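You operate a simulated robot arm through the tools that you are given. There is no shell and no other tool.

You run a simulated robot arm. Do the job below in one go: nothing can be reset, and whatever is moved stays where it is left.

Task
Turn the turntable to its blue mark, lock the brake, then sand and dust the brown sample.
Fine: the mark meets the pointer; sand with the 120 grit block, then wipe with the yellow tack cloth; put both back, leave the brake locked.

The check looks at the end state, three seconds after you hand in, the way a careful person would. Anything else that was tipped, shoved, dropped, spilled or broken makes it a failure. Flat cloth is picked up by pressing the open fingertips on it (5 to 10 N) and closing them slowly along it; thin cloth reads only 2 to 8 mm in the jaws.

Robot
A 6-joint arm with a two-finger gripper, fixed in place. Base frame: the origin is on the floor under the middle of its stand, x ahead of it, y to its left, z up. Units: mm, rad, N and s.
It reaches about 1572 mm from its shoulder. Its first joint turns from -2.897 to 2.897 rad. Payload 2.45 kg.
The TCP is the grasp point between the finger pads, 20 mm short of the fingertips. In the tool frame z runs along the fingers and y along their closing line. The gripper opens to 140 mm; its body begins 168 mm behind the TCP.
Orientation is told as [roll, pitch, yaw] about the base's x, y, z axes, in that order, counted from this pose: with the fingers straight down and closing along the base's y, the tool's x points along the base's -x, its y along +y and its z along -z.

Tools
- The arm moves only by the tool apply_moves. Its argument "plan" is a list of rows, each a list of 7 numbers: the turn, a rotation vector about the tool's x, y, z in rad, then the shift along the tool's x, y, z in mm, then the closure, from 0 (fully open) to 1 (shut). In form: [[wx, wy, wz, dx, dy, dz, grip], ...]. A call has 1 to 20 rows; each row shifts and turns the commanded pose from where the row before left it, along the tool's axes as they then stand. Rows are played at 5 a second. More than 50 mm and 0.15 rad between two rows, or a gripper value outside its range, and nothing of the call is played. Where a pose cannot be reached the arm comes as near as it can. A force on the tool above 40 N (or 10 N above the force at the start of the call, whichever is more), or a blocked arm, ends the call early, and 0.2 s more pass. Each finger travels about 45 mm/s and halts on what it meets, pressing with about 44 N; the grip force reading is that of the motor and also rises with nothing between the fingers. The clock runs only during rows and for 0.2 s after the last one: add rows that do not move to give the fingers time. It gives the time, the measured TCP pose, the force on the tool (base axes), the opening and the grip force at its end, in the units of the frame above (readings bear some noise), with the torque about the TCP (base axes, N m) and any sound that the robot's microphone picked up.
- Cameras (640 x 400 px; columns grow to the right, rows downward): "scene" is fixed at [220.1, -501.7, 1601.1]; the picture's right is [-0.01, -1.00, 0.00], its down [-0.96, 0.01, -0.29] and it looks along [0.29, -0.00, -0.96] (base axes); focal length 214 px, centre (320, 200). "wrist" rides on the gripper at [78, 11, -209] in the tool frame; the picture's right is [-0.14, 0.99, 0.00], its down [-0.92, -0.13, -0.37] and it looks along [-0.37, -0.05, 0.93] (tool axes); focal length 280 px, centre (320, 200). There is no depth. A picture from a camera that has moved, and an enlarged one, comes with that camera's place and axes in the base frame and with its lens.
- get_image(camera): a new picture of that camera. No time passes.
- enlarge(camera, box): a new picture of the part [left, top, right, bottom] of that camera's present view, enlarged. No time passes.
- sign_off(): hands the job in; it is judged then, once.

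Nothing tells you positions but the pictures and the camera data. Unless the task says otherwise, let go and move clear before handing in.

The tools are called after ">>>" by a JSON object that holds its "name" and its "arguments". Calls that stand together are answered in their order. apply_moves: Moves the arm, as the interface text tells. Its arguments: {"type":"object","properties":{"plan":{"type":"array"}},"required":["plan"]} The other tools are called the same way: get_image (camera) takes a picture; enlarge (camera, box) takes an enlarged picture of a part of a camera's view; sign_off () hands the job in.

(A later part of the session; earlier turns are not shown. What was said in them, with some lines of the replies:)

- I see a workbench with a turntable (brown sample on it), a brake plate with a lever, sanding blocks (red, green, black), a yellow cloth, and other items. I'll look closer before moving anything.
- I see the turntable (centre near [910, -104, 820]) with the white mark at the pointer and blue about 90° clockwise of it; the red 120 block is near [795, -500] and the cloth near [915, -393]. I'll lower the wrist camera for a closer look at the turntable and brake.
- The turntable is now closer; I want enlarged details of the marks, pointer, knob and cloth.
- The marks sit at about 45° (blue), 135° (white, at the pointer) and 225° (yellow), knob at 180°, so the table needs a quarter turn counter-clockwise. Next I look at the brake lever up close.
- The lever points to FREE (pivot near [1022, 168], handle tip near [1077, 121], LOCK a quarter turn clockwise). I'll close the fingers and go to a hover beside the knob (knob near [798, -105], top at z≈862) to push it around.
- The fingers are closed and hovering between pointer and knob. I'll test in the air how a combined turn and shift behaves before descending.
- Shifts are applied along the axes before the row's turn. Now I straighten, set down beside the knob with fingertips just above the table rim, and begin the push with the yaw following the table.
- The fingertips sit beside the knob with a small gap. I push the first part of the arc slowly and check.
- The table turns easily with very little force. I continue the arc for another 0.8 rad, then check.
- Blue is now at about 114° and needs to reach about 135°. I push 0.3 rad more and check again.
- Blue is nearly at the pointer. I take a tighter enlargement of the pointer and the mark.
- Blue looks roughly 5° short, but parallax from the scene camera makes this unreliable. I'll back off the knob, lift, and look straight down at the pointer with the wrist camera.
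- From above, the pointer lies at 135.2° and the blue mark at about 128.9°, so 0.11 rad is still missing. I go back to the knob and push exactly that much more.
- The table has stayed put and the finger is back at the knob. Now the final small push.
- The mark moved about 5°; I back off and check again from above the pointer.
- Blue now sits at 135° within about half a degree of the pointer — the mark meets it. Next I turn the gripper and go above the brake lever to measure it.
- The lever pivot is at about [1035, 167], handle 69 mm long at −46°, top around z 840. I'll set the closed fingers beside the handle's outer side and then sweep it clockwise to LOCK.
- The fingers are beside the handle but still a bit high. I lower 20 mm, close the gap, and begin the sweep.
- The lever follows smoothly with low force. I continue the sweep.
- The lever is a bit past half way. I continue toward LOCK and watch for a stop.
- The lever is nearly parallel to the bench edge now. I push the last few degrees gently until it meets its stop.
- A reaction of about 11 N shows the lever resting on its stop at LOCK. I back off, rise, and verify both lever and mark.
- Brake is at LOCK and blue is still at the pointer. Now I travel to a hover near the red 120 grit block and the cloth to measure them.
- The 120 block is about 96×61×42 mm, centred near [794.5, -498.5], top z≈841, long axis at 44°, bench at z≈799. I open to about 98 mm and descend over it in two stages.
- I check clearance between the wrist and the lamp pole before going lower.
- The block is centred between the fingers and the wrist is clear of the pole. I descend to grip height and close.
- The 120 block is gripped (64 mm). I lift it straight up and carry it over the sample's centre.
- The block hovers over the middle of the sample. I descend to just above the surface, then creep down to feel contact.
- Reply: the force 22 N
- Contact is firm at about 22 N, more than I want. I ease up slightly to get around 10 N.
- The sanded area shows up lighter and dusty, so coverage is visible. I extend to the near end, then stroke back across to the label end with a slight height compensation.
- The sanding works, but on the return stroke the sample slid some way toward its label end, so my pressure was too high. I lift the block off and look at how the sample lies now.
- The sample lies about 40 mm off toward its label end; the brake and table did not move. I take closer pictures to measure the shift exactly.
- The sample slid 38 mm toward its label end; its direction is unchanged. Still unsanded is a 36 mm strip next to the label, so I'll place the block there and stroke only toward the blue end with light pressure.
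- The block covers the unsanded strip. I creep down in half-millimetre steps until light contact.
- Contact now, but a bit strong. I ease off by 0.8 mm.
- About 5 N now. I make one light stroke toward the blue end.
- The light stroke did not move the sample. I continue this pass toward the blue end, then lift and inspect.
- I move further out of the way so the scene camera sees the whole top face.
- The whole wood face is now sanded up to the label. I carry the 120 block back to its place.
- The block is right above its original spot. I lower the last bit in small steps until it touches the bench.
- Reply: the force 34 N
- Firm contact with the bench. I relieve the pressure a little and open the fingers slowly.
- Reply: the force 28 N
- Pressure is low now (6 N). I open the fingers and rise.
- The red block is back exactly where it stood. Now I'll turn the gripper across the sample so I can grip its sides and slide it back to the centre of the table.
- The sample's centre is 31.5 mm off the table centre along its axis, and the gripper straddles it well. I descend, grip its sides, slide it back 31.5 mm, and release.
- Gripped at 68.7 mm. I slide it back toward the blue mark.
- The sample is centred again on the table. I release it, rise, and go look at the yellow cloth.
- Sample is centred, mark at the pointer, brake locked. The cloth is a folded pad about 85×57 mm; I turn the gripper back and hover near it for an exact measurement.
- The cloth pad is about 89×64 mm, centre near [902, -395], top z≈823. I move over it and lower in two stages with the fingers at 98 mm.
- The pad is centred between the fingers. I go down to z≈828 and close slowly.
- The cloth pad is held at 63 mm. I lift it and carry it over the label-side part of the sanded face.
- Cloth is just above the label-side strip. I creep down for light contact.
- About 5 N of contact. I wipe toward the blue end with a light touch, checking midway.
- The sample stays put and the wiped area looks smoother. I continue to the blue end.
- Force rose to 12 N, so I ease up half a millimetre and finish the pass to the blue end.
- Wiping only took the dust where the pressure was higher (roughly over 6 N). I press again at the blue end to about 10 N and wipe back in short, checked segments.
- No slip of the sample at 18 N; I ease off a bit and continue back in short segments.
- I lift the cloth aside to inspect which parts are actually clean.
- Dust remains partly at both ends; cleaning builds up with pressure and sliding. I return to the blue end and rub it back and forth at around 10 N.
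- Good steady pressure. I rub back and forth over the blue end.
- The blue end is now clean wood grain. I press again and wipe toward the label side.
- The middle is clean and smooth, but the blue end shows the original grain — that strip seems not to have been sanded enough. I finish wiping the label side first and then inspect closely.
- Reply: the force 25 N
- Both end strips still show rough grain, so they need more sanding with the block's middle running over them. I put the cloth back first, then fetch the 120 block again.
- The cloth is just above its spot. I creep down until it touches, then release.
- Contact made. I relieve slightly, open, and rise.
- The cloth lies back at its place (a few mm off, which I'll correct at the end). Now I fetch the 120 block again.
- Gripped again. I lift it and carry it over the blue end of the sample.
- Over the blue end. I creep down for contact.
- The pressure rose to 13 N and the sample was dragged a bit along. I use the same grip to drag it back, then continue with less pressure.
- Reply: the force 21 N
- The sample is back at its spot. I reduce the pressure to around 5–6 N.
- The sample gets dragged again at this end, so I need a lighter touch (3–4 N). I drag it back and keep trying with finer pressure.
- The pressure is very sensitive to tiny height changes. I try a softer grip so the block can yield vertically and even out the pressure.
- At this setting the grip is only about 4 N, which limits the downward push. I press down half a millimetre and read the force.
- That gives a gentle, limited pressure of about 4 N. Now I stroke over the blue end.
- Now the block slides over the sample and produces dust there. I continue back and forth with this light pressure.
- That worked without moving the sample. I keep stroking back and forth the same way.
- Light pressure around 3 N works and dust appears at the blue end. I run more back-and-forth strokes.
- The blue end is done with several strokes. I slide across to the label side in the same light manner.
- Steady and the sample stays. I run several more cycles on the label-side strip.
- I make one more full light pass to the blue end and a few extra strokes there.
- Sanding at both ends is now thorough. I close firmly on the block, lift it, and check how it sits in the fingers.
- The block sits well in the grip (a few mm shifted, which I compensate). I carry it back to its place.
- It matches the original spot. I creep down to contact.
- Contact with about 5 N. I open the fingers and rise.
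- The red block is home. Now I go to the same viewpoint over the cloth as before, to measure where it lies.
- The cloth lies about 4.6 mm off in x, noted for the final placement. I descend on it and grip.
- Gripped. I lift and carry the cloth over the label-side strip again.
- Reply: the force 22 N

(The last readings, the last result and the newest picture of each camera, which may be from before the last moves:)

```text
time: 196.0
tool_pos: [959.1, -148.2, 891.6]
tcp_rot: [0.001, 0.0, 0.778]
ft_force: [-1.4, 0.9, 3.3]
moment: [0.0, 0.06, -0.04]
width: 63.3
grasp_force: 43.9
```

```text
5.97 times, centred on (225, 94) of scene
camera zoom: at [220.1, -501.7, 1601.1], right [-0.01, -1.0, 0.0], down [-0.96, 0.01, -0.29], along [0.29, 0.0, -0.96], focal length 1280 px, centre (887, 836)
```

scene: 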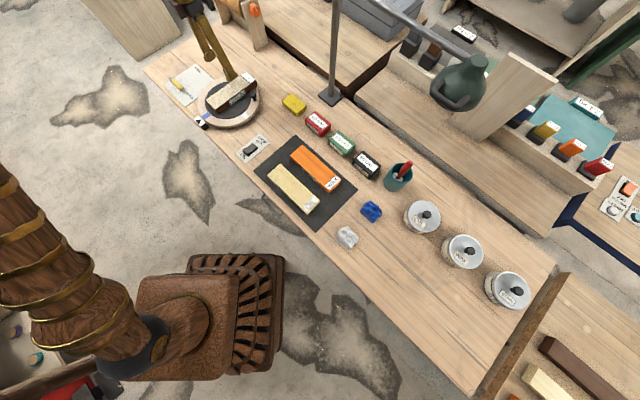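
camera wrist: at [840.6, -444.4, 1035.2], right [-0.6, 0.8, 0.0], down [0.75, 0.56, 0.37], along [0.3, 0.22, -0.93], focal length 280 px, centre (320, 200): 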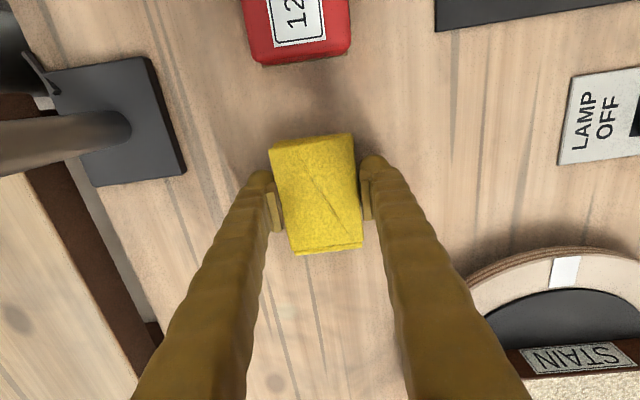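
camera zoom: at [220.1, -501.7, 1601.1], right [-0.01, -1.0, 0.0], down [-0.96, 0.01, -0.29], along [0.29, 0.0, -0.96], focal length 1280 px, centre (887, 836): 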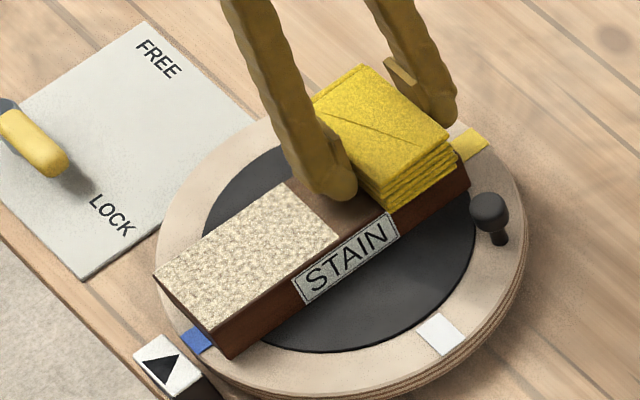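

Clean, smooth wood appears. I press a little and wipe back toward the middle to reveal the label-side strip.

>>> {"name": "apply_moves", "arguments": {"plan": [[0, 0, 0, 0, -4, 0.3, 0.6], [0, 0, 0, 0, 8, 0, 0.6], [0, 0, 0, 0, 8, 0, 0.6], [0, 0, 0, 0, 8, 0, 0.6], [0, 0, 0, 0, 8, 0, 0.6], [0, 0, 0, 0, 8, 0, 0.6]]}}

>>> {"name": "enlarge", "arguments": {"camera": "scene", "box": [180, 60, 270, 127]}}

```text
time: 197.4
tool_pos: [932.3, -121.9, 890.5]
tcp_rot: [0.002, 0.0, 0.778]
ft_force: [1.1, -1.6, 4.3]
moment: [-0.04, 0.01, 0.01]
width: 63.2
grasp_force: 43.8
```

```text
5.97 times, centred on (225, 94) of scene
camera zoom: at [220.1, -501.7, 1601.1], right [-0.01, -1.0, 0.0], down [-0.96, 0.01, -0.29], along [0.29, 0.0, -0.96], focal length 1280 px, centre (887, 836)
```

zoom: 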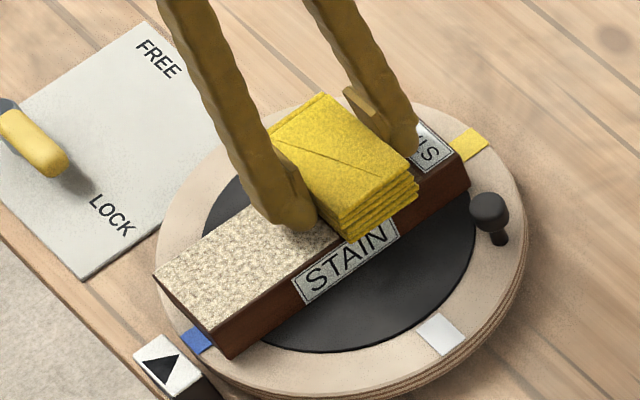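

>>> {"name": "apply_moves", "arguments": {"plan": [[0, 0, 0, 0, 8, 0.3, 0.6], [0, 0, 0, 0, 8, 0, 0.6], [0, 0, 0, 0, 8, 0, 0.6], [0, 0, 0, 0, 8, 0, 0.6], [0, 0, 0, 0, 8, 0, 0.6]]}}

>>> {"name": "enlarge", "arguments": {"camera": "scene", "box": [180, 60, 270, 127]}}

```text
time: 198.6
tool_pos: [904.7, -93.2, 891.1]
tcp_rot: [-0.002, 0.0, 0.779]
ft_force: [5.4, -5.7, 16.8]
moment: [-0.07, -0.06, -0.01]
width: 63.3
grasp_force: 43.9
```

```text
5.97 times, centred on (225, 94) of scene
camera zoom: at [220.1, -501.7, 1601.1], right [-0.01, -1.0, 0.0], down [-0.96, 0.01, -0.29], along [0.29, 0.0, -0.96], focal length 1280 px, centre (887, 836)
```

zoom: 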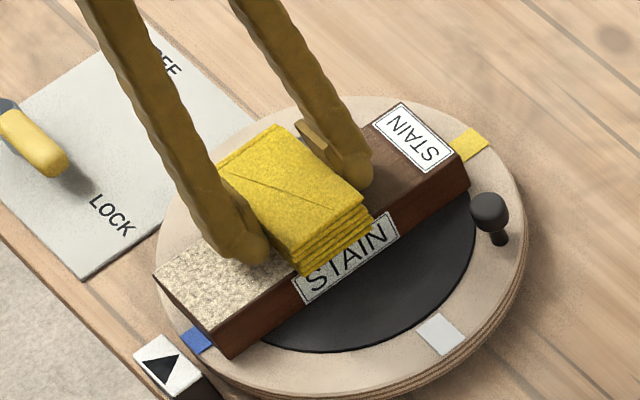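

The label side is now smooth and clean. I continue toward the blue end.

>>> {"name": "apply_moves", "arguments": {"plan": [[0, 0, 0, 0, 8, -0.15, 0.6], [0, 0, 0, 0, 8, 0, 0.6], [0, 0, 0, 0, 8, 0, 0.6], [0, 0, 0, 0, 8, 0, 0.6]]}}

```text
time: 199.6
tool_pos: [882.2, -69.6, 890.8]
tcp_rot: [0.0, 0.0, 0.779]
ft_force: [3.0, -2.0, 9.8]
moment: [-0.05, -0.05, 0.01]
width: 63.4
grasp_force: 44.5
```

>>> {"name": "apply_moves", "arguments": {"plan": [[0, 0, 0, 0, 8, 0.1, 0.6], [0, 0, 0, 0, 8, 0, 0.6], [0, 0, 0, 0, 8, 0, 0.6], [0, 0, 0, 0, 8, 0, 0.6], [0, 0, 0, 0, 8, 0, 0.6]]}}

>>> {"name": "enlarge", "arguments": {"camera": "scene", "box": [180, 60, 270, 127]}}

```text
time: 200.8
tool_pos: [853.0, -42.3, 891.0]
tcp_rot: [0.0, -0.002, 0.779]
ft_force: [7.6, -5.7, 22.3]
moment: [-0.1, -0.09, -0.01]
width: 63.3
grasp_force: 44.1
```

```text
5.97 times, centred on (225, 94) of scene
camera zoom: at [220.1, -501.7, 1601.1], right [-0.01, -1.0, 0.0], down [-0.96, 0.01, -0.29], along [0.29, 0.0, -0.96], focal length 1280 px, centre (887, 836)
```

zoom: 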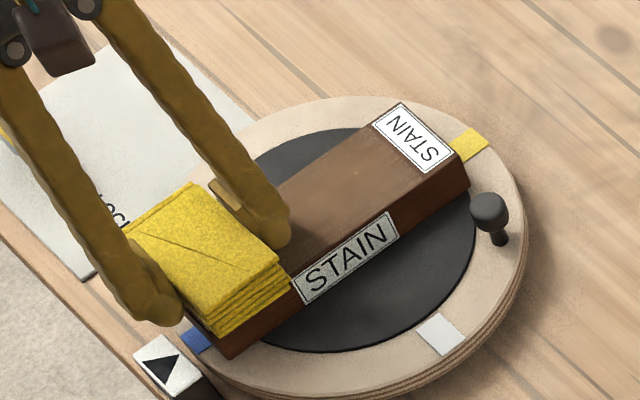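

Nearly everything is smooth now. I rub over the blue end a few times with a bit less pressure.

>>> {"name": "apply_moves", "arguments": {"plan": [[0, 0, 0, 0, 8, -0.4, 0.6], [0, 0, 0, 0, 6, 0, 0.6], [0, 0, 0, 0, -8, 0, 0.6], [0, 0, 0, 0, -8, 0, 0.6], [0, 0, 0, 0, -8, 0, 0.6]]}}

```text
time: 202.0
tool_pos: [862.1, -49.5, 889.5]
tcp_rot: [-0.001, 0.001, 0.776]
ft_force: [-5.7, 5.2, 12.2]
moment: [0.15, 0.07, 0.03]
width: 63.4
grasp_force: 43.6
```

>>> {"name": "apply_moves", "arguments": {"plan": [[0, 0, 0, 0, 8, 0, 0.6], [0, 0, 0, 0, 8, 0, 0.6], [0, 0, 0, 0, 8, 0, 0.6], [0, 0, 0, 0, -8, 0, 0.6], [0, 0, 0, 0, -8, 0, 0.6], [0, 0, 0, 0, -8, 0, 0.6]]}}

>>> {"name": "enlarge", "arguments": {"camera": "scene", "box": [180, 60, 270, 127]}}

```text
time: 203.4
tool_pos: [860.4, -49.6, 890.2]
tcp_rot: [0.001, 0.0, 0.779]
ft_force: [0.1, -0.9, -0.3]
moment: [0.0, 0.02, 0.02]
width: 63.6
grasp_force: 44.3
```

```text
5.97 times, centred on (225, 94) of scene
camera zoom: at [220.1, -501.7, 1601.1], right [-0.01, -1.0, 0.0], down [-0.96, 0.01, -0.29], along [0.29, 0.0, -0.96], focal length 1280 px, centre (887, 836)
```

zoom: 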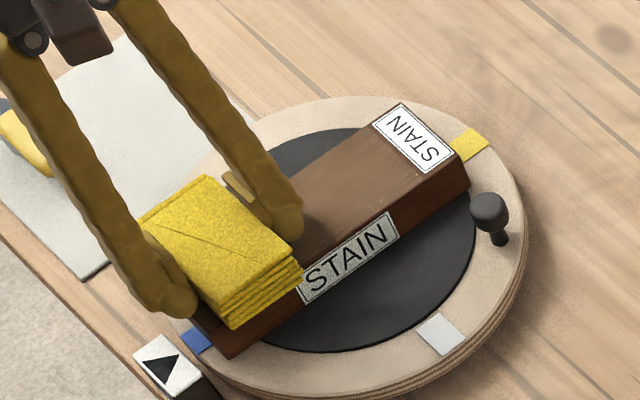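

I lift the cloth aside to inspect the face.

>>> {"name": "apply_moves", "arguments": {"plan": [[0, 0, 0, 0, 0, -40, 0.6], [0, 0, 0, 0, -20, -10, 0.6], [0, 0, 0, -45, -20, 0, 0.6], [0, 0, 0, -45, 0, 0, 0.6], [0, 0, 0, -45, 0, 0, 0.6], [0, 0, 0, -20, 0, 0, 0.6], [0, 0, 0, 0, 0, 0, 0.6]]}}

>>> {"name": "enlarge", "arguments": {"camera": "scene", "box": [190, 65, 260, 120]}}

>>> {"name": "get_image", "arguments": {"camera": "wrist"}}

>>> {"name": "enlarge", "arguments": {"camera": "wrist", "box": [110, 0, 430, 120]}}

```text
time: 205.0
tool_pos: [1000.6, 30.0, 939.8]
tcp_rot: [-0.001, 0.0, 0.777]
ft_force: [0.5, -0.9, 0.3]
moment: [0.01, -0.01, 0.0]
width: 63.2
grasp_force: 44.3
```

```text
7.27 times, centred on (225, 92) of scene
camera zoom: at [220.1, -501.7, 1601.1], right [-0.01, -1.0, 0.0], down [-0.96, 0.01, -0.29], along [0.29, 0.0, -0.96], focal length 1560 px, centre (1011, 982)
```

zoom: 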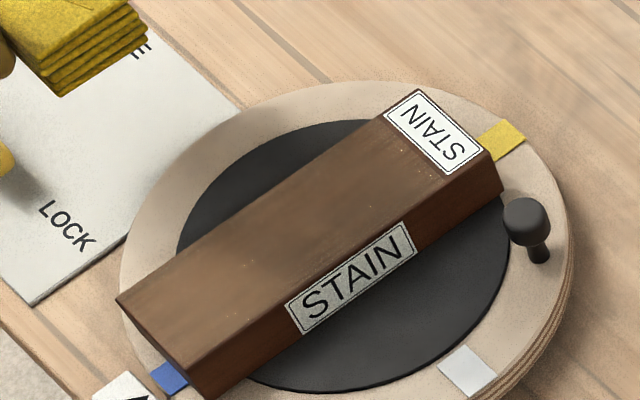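

```text
taken
camera wrist: at [937.6, -16.5, 1148.7], right [-0.6, 0.8, 0.0], down [0.75, 0.56, 0.37], along [0.29, 0.22, -0.93], focal length 280 px, centre (320, 200)
```

wrist: 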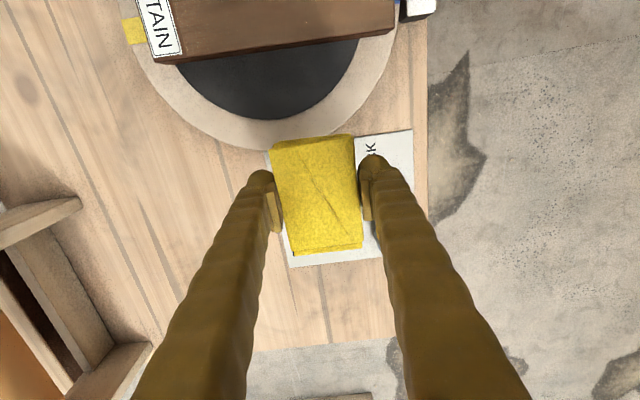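

```text
2.00 times, centred on (270, 60) of wrist
camera zoom: at [937.6, -16.5, 1148.7], right [-0.6, 0.8, 0.0], down [0.75, 0.56, 0.37], along [0.29, 0.22, -0.93], focal length 561 px, centre (420, 480)
```

zoom: 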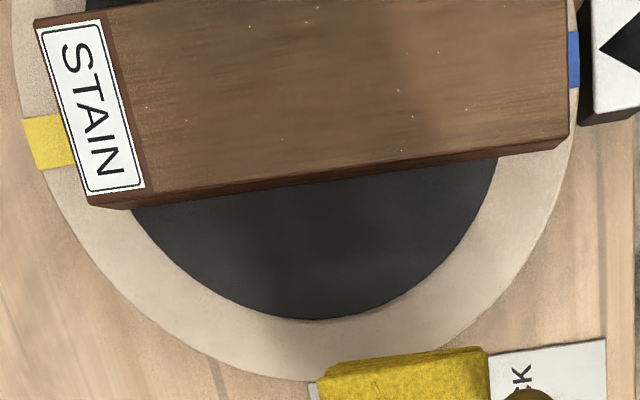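

The whole face is now uniformly smooth and dust-free. I return the cloth to its original spot.

>>> {"name": "apply_moves", "arguments": {"plan": [[0, 0, 0, 41.28, -26.16, 0, 0.6], [0, 0, 0, 41.28, -26.16, 0, 0.6], [0, 0, 0, 41.28, -26.16, 0, 0.6], [0, 0, 0, 41.28, -26.16, 0, 0.6], [0, 0, 0, 41.28, -26.16, 0, 0.6], [0, 0, 0, 41.28, -26.16, 0, 0.6], [0, 0, 0, 41.28, -26.16, 0, 0.6], [0, 0, 0, 41.28, -26.16, 0, 0.6], [0, 0, 0, 41.28, -26.16, 0, 0.6], [0, 0, 0, 0, 0, 0, 0.6], [0, 0, 0, 0, 0, 45, 0.6], [0, 0, 0, 0, 0, 45, 0.6], [0, 0, 0, 0, 0, 15, 0.6], [0, 0, 0, 0, 0, 0, 0.6]]}}

>>> {"name": "enlarge", "arguments": {"camera": "scene", "box": [260, 60, 340, 130]}}

>>> {"name": "get_image", "arguments": {"camera": "wrist"}}

```text
time: 208.0
tool_pos: [901.9, -399.0, 836.9]
tcp_rot: [0.0, 0.0, 0.779]
ft_force: [0.3, -0.9, -0.7]
moment: [0.0, -0.01, 0.0]
width: 63.2
grasp_force: 43.8
```

```text
5.71 times, centred on (300, 95) of scene
camera zoom: at [220.1, -501.7, 1601.1], right [-0.01, -1.0, 0.0], down [-0.96, 0.01, -0.29], along [0.29, 0.0, -0.96], focal length 1226 px, centre (434, 800)
```

zoom: 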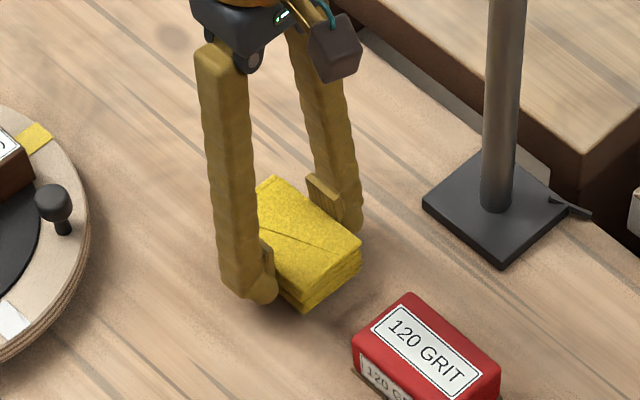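

```text
taken
camera wrist: at [839.4, -446.0, 1046.0], right [-0.6, 0.8, 0.0], down [0.75, 0.56, 0.37], along [0.3, 0.22, -0.93], focal length 280 px, centre (320, 200)
```

wrist: 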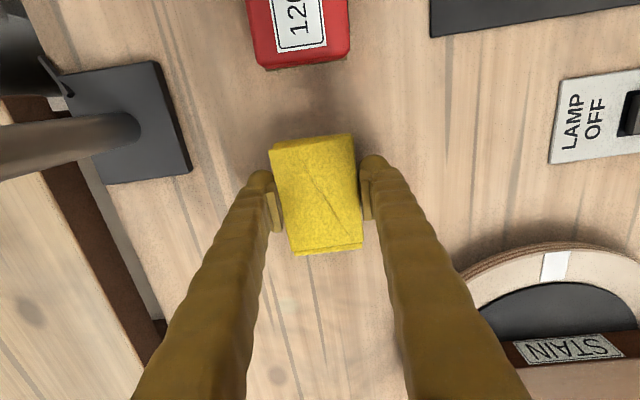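

>>> {"name": "apply_moves", "arguments": {"plan": [[0, 0, 0, 0, 0, 4, 0.6], [0, 0, 0, 0, 0, 2, 0.6], [0, 0, 0, 0, 0, 1, 0.6], [0, 0, 0, 0, 0, 0, 0.6]]}}

```text
time: 209.0
tool_pos: [901.9, -398.6, 829.2]
tcp_rot: [0.0, 0.0, 0.778]
ft_force: [0.0, 1.3, 0.0]
moment: [0.03, 0.01, -0.01]
width: 63.6
grasp_force: 44.4
```

>>> {"name": "apply_moves", "arguments": {"plan": [[0, 0, 0, 0, 0, 0.7, 0.6], [0, 0, 0, 0, 0, 0.7, 0.6], [0, 0, 0, 0, 0, 0, 0.6]]}}

```text
time: 209.8
tool_pos: [900.7, -397.2, 827.1]
tcp_rot: [0.0, 0.001, 0.779]
ft_force: [-0.6, 0.5, 0.5]
moment: [0.01, -0.04, 0.02]
width: 63.4
grasp_force: 44.4
```

>>> {"name": "apply_moves", "arguments": {"plan": [[0, 0, 0, 0, 0, 0.6, 0.6], [0, 0, 0, 0, 0, 0.6, 0.6], [0, 0, 0, 0, 0, 0, 0.6]]}}

```text
time: 210.6
tool_pos: [900.5, -398.8, 826.8]
tcp_rot: [-0.001, -0.002, 0.778]
ft_force: [-0.5, 0.1, 0.2]
moment: [-0.02, 0.0, 0.05]
width: 63.5
grasp_force: 43.7
```

>>> {"name": "apply_moves", "arguments": {"plan": [[0, 0, 0, 0, 0, 0.6, 0.6], [0, 0, 0, 0, 0, 0.6, 0.6], [0, 0, 0, 0, 0, 0, 0.6]]}}

>>> {"name": "enlarge", "arguments": {"camera": "scene", "box": [260, 60, 340, 130]}}

```text
time: 211.4
tool_pos: [900.3, -397.1, 824.5]
tcp_rot: [0.002, 0.0, 0.779]
ft_force: [0.5, 0.3, 4.1]
moment: [0.05, 0.01, -0.07]
width: 63.3
grasp_force: 43.8
```

```text
5.71 times, centred on (300, 95) of scene
camera zoom: at [220.1, -501.7, 1601.1], right [-0.01, -1.0, 0.0], down [-0.96, 0.01, -0.29], along [0.29, 0.0, -0.96], focal length 1226 px, centre (434, 800)
```

zoom: 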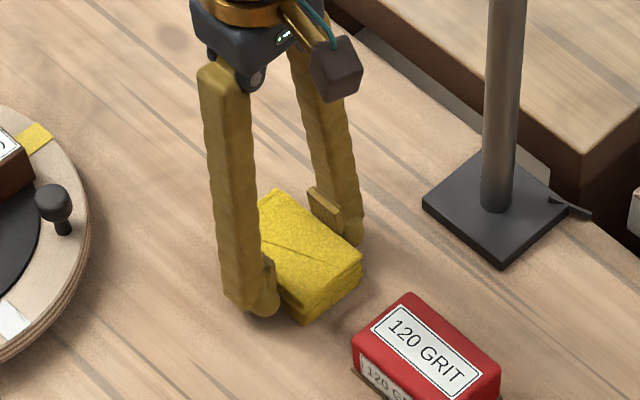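

The cloth touches down right where it first lay. I open and rise.

>>> {"name": "apply_moves", "arguments": {"plan": [[0, 0, 0, 0, 0, -0.2, 0.6], [0, 0, 0, 0, 0, 0, 0.5], [0, 0, 0, 0, 0, 0, 0.4], [0, 0, 0, 0, 0, 0, 0.3], [0, 0, 0, 0, 0, 0, 0.3], [0, 0, 0, 0, 0, -45, 0.3], [0, 0, 0, 0, 0, -50, 0.3], [0, 0, 0, 0, 0, -50, 0.3], [0, 0, 0, -40, 0, -35, 0.3], [0, 0, 0, -29, 0, 0, 0.3], [0, 0, 0, 0, 0, 0, 0.3]]}}

>>> {"name": "get_image", "arguments": {"camera": "wrist"}}

>>> {"name": "enlarge", "arguments": {"camera": "scene", "box": [270, 80, 320, 120]}}

>>> {"name": "enlarge", "arguments": {"camera": "scene", "box": [150, 50, 270, 140]}}

```text
refused: row 9 steps farther than a row can; nothing moved
```

```text
taken
camera wrist: at [837.2, -445.9, 1034.6], right [-0.6, 0.8, 0.0], down [0.75, 0.56, 0.37], along [0.3, 0.22, -0.93], focal length 280 px, centre (320, 200)
```

wrist: 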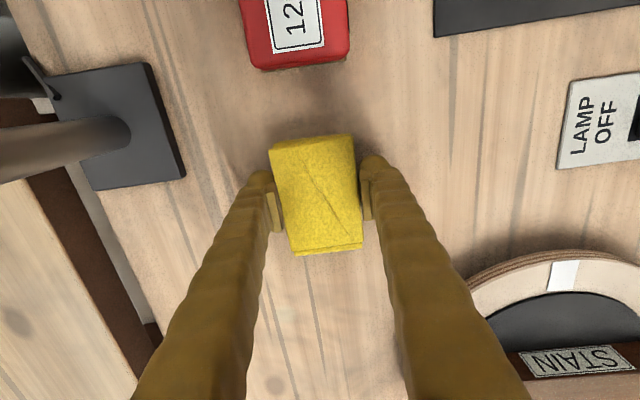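

```text
10.00 times, centred on (295, 100) of scene
camera zoom: at [220.1, -501.7, 1601.1], right [-0.01, -1.0, 0.0], down [-0.96, 0.01, -0.29], along [0.29, 0.0, -0.96], focal length 2145 px, centre (570, 1200)
```

zoom: 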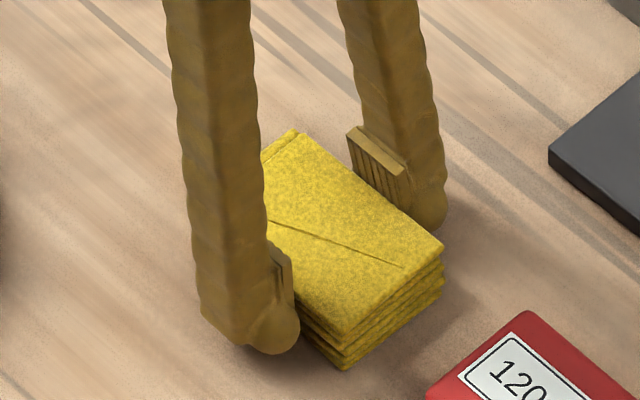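

```text
4.44 times, centred on (210, 95) of scene
camera zoom: at [220.1, -501.7, 1601.1], right [-0.01, -1.0, 0.0], down [-0.96, 0.01, -0.29], along [0.29, 0.0, -0.96], focal length 953 px, centre (809, 667)
```

zoom: 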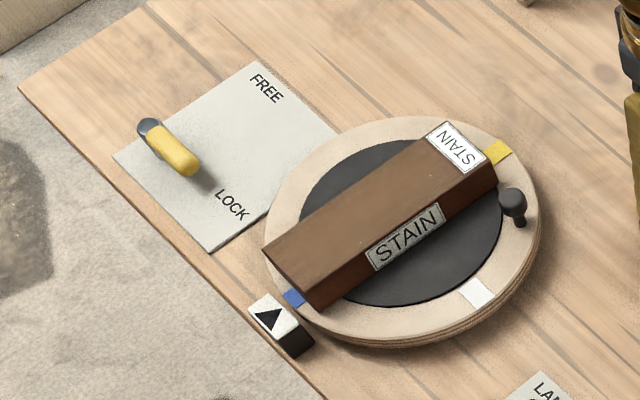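

That call was refused because one row was too long; nothing moved. I repeat it with shorter rows.

>>> {"name": "apply_moves", "arguments": {"plan": [[0, 0, 0, 0, 0, -0.2, 0.6], [0, 0, 0, 0, 0, 0, 0.5], [0, 0, 0, 0, 0, 0, 0.4], [0, 0, 0, 0, 0, 0, 0.3], [0, 0, 0, 0, 0, 0, 0.3], [0, 0, 0, 0, 0, -45, 0.3], [0, 0, 0, 0, 0, -48, 0.3], [0, 0, 0, 0, 0, -48, 0.3], [0, 0, 0, -35, 0, -30, 0.3], [0, 0, 0, -35, 0, 0, 0.3], [0, 0, 0, 0, 0, 0, 0.3]]}}

>>> {"name": "get_image", "arguments": {"camera": "wrist"}}

>>> {"name": "enlarge", "arguments": {"camera": "scene", "box": [270, 80, 320, 120]}}

```text
time: 213.8
tool_pos: [949.0, -350.6, 995.4]
tcp_rot: [0.001, -0.001, 0.78]
ft_force: [0.4, -0.1, 0.9]
moment: [-0.01, 0.02, 0.01]
width: 98.0
grasp_force: 0.1
```

```text
taken
camera wrist: at [887.5, -396.7, 1204.6], right [-0.6, 0.8, 0.0], down [0.75, 0.56, 0.37], along [0.3, 0.22, -0.93], focal length 280 px, centre (320, 200)
```

wrist: 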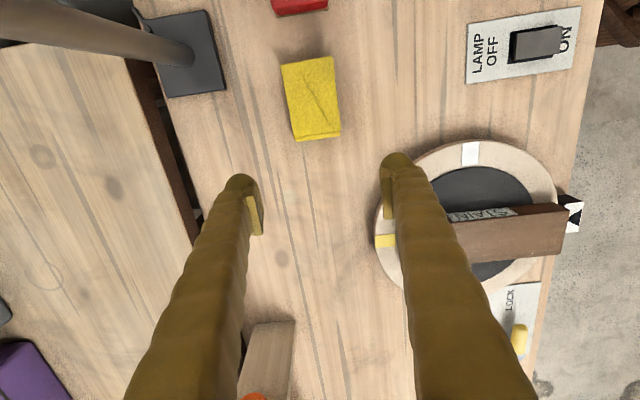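

```text
10.00 times, centred on (295, 100) of scene
camera zoom: at [220.1, -501.7, 1601.1], right [-0.01, -1.0, 0.0], down [-0.96, 0.01, -0.29], along [0.29, 0.0, -0.96], focal length 2145 px, centre (570, 1200)
```

zoom: 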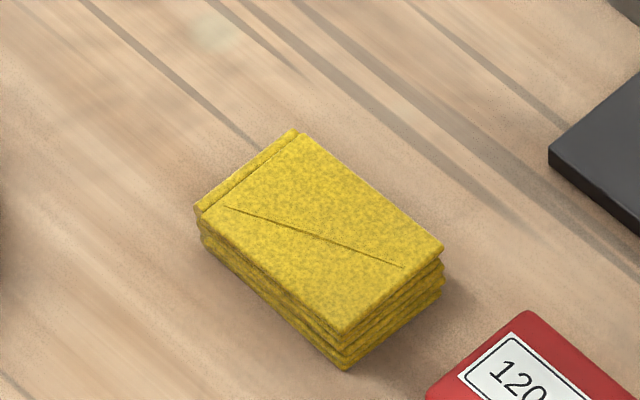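

The cloth is home within a few millimetres. Lastly I'll centre the sample again (it is about 11 mm toward the blue end), gripping its sides as before.

>>> {"name": "apply_moves", "arguments": {"plan": [[0, 0, 0, -25.1, 34.8, 0, 0.2], [0, 0, 0, -25.1, 34.8, 0, 0.2], [0, 0, 0, -25.1, 34.8, 0, 0.2], [0, 0, 0, -25.1, 34.8, 0, 0.2], [0, 0, 0, -25.1, 34.8, 0, 0.2], [0, 0, 0, -25.1, 34.8, 0, 0.2], [0, 0, -0.1425, 0, 0, 0, 0.2], [0, 0, -0.1425, 0, 0, 0, 0.2], [0, 0, -0.1425, 0, 0, 0, 0.2], [0, 0, -0.1425, 0, 0, 0, 0.2], [0, 0, -0.1425, 0, 0, 0, 0.2], [0, 0, -0.1425, 0, 0, 0, 0.2], [0, 0, -0.1425, 0, 0, 0, 0.2], [0, 0, -0.1425, 0, 0, 0, 0.2], [0, 0, -0.1425, 0, 0, 0, 0.2], [0, 0, -0.1425, 0, 0, 0, 0.2], [0, 0, -0.1425, 0, 0, 0, 0.2], [0, 0, 0, 0, 0, 0, 0.2]]}}

>>> {"name": "enlarge", "arguments": {"camera": "wrist", "box": [220, 40, 430, 290]}}

>>> {"name": "get_image", "arguments": {"camera": "wrist"}}

```text
time: 217.6
tool_pos: [911.2, -95.2, 996.6]
tcp_rot: [0.001, 0.0, 2.345]
ft_force: [0.1, -0.1, -0.1]
moment: [0.02, -0.03, 0.04]
width: 112.0
grasp_force: 0.1
```

```text
1.60 times, centred on (325, 165) of wrist
camera zoom: at [958.5, -159.2, 1204.8], right [-0.8, -0.6, 0.0], down [-0.55, 0.75, 0.37], along [-0.22, 0.3, -0.93], focal length 449 px, centre (312, 256)
```

zoom: 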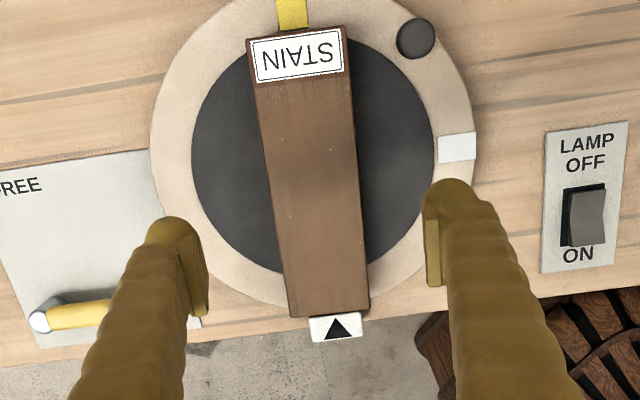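

```text
taken
camera wrist: at [958.5, -159.2, 1204.8], right [-0.8, -0.6, 0.0], down [-0.55, 0.75, 0.37], along [-0.22, 0.3, -0.93], focal length 280 px, centre (320, 200)
```

wrist: 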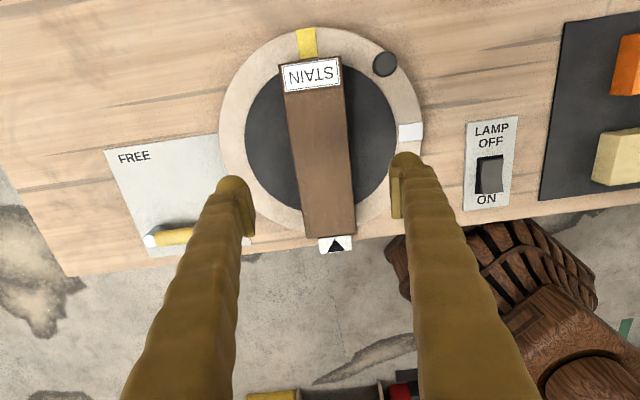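

I descend, grip the sides lightly, slide 12 mm toward the label side, and release.

>>> {"name": "apply_moves", "arguments": {"plan": [[0, 0, 0, 0, 1.4, 45, 0.2], [0, 0, 0, 0, 0, 45, 0.2], [0, 0, 0, 0, 0, 30, 0.2], [0, 0, 0, 0, 0, 14, 0.2], [0, 0, 0, 0, 0, 0, 0.35], [0, 0, 0, 0, 0, 0, 0.45], [0, 0, 0, 0, 0, 0, 0.5], [0, 0, 0, 0, 0, 0, 0.53], [0, 0, 0, 0, 0, 0, 0.53], [0, 0, 0, 0, 0, 0, 0.53]]}}

>>> {"name": "get_image", "arguments": {"camera": "wrist"}}

```text
time: 219.8
tool_pos: [910.6, -94.6, 862.6]
tcp_rot: [-0.001, 0.001, 2.345]
ft_force: [1.1, -1.4, 0.2]
moment: [-0.02, 0.0, -0.05]
width: 68.7
grasp_force: 43.7
```

```text
taken
camera wrist: at [958.1, -159.3, 1070.8], right [-0.8, -0.59, 0.0], down [-0.55, 0.75, 0.37], along [-0.22, 0.3, -0.93], focal length 280 px, centre (320, 200)
```

wrist: 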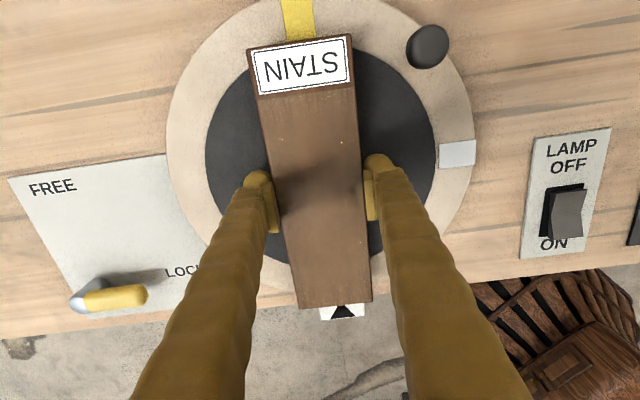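

>>> {"name": "apply_moves", "arguments": {"plan": [[0, 0, 0, 6, 0, 0, 0.53], [0, 0, 0, 6, 0, 0, 0.53], [0, 0, 0, 0, 0, 0, 0.53], [0, 0, 0, 0, 0, 0, 0.48], [0, 0, 0, 0, 0, 0, 0.4], [0, 0, 0, 0, 0, 0, 0.3], [0, 0, 0, 0, 0, 0, 0.2], [0, 0, 0, 0, 0, 0, 0.2], [0, 0, 0, 0, 0, -45, 0.2], [0, 0, 0, 0, 0, -48, 0.2], [0, 0, 0, 0, 0, -48, 0.2], [0, 0, 0, 0, 0, -48, 0.2], [0, 0, 0, 0, 0, 0, 0.2]]}}

>>> {"name": "get_image", "arguments": {"camera": "wrist"}}

>>> {"name": "enlarge", "arguments": {"camera": "scene", "box": [150, 50, 270, 140]}}

```text
time: 222.6
tool_pos: [917.3, -103.8, 1050.3]
tcp_rot: [0.001, 0.0, 2.346]
ft_force: [0.3, -0.1, -0.7]
moment: [0.0, 0.04, -0.02]
width: 111.9
grasp_force: 0.1
```

```text
taken
camera wrist: at [965.2, -167.5, 1259.8], right [-0.8, -0.59, 0.0], down [-0.55, 0.75, 0.37], along [-0.22, 0.3, -0.93], focal length 280 px, centre (320, 200)
```

wrist: 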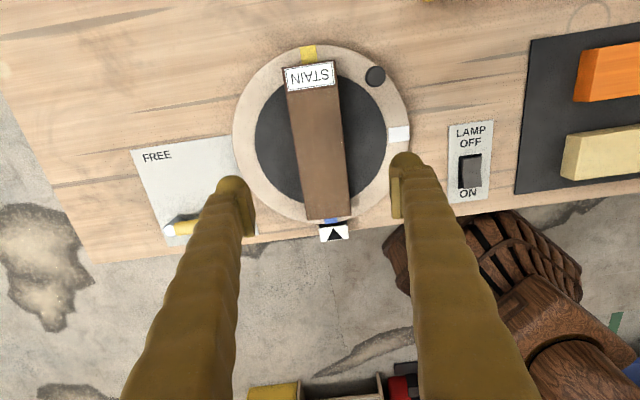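

```text
4.44 times, centred on (210, 95) of scene
camera zoom: at [220.1, -501.7, 1601.1], right [-0.01, -1.0, 0.0], down [-0.96, 0.01, -0.29], along [0.29, 0.0, -0.96], focal length 953 px, centre (809, 667)
```

zoom: 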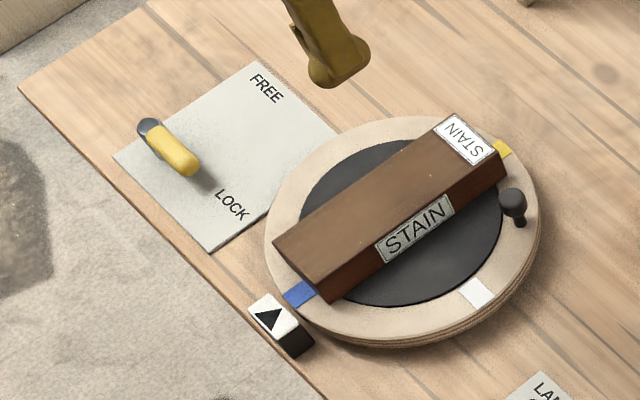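

Sample centred, top clean. I move clear and verify the mark against the pointer from straight above.

>>> {"name": "apply_moves", "arguments": {"plan": [[0, 0, 0, -45.3, -2.6, 0, 0.2], [0, 0, 0, -45.3, -2.6, 0, 0.2], [0, 0, 0, -45.3, -2.6, 0, 0.2], [0, 0, 0, -45.3, -2.6, 0, 0.2], [0, 0, 0, -45.3, -2.6, 0, 0.2], [0, 0, 0, 0, 0, 0, 0.2]]}}

>>> {"name": "get_image", "arguments": {"camera": "wrist"}}

>>> {"name": "enlarge", "arguments": {"camera": "wrist", "box": [270, 50, 360, 120]}}

>>> {"name": "get_image", "arguments": {"camera": "scene"}}

```text
time: 224.0
tool_pos: [769.0, 67.8, 1049.2]
tcp_rot: [-0.001, 0.0, 2.345]
ft_force: [-0.4, 0.4, -0.5]
moment: [0.03, 0.0, -0.02]
width: 112.0
grasp_force: 0.1
```

```text
taken
camera wrist: at [816.6, 3.2, 1256.9], right [-0.8, -0.59, 0.0], down [-0.55, 0.75, 0.37], along [-0.22, 0.3, -0.93], focal length 280 px, centre (320, 200)
```

wrist: 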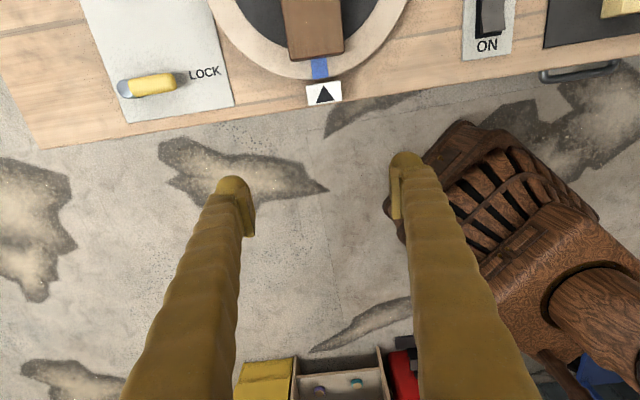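

```text
5.71 times, centred on (315, 85) of wrist
camera zoom: at [816.6, 3.2, 1256.9], right [-0.8, -0.59, 0.0], down [-0.55, 0.75, 0.37], along [-0.22, 0.3, -0.93], focal length 1602 px, centre (349, 857)
```

zoom: 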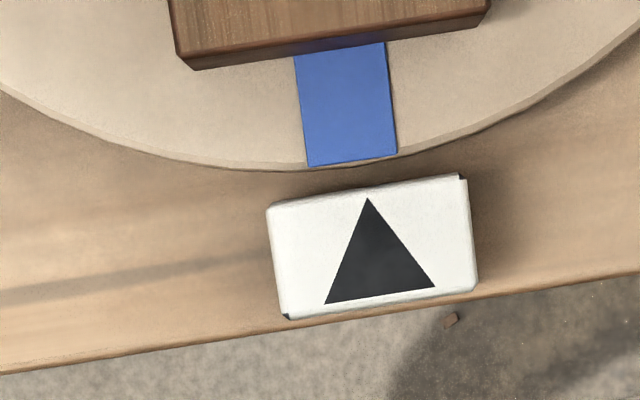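

```text
taken
```

scene: 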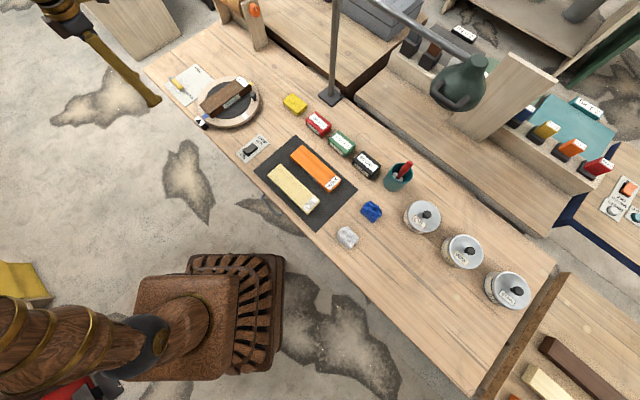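

The blue mark sits at the pointer (within about 1°), the brake is at LOCK, and the sample is centred with a smooth, clean face. The 120 block and the cloth are back in place and the arm is clear, so I hand in.

>>> {"name": "sign_off", "arguments": {}}

```text
The job is handed in.
```

I've handed the job in. The turntable is at its blue mark, the brake is locked, and the brown sample is sanded and dusted.

- **Turntable:** the blue mark meets the pointer, within about 1°.
- **Brake:** the lever is pushed to its stop at LOCK.
- **Sample:** the wood face is smooth and dust-free from the label to the blue end. The first pass left both ends rough, so I sanded and wiped a second time.
- **Put back:** the red 120 grit block and the yellow tack cloth are each within about 4 mm of where they started.

The sample slid on the turntable while I was sanding, by up to about 38 mm along its length. I gripped it by the sides and slid it back, and it is now centred on the table again. I saw nothing else tipped, moved or dropped.
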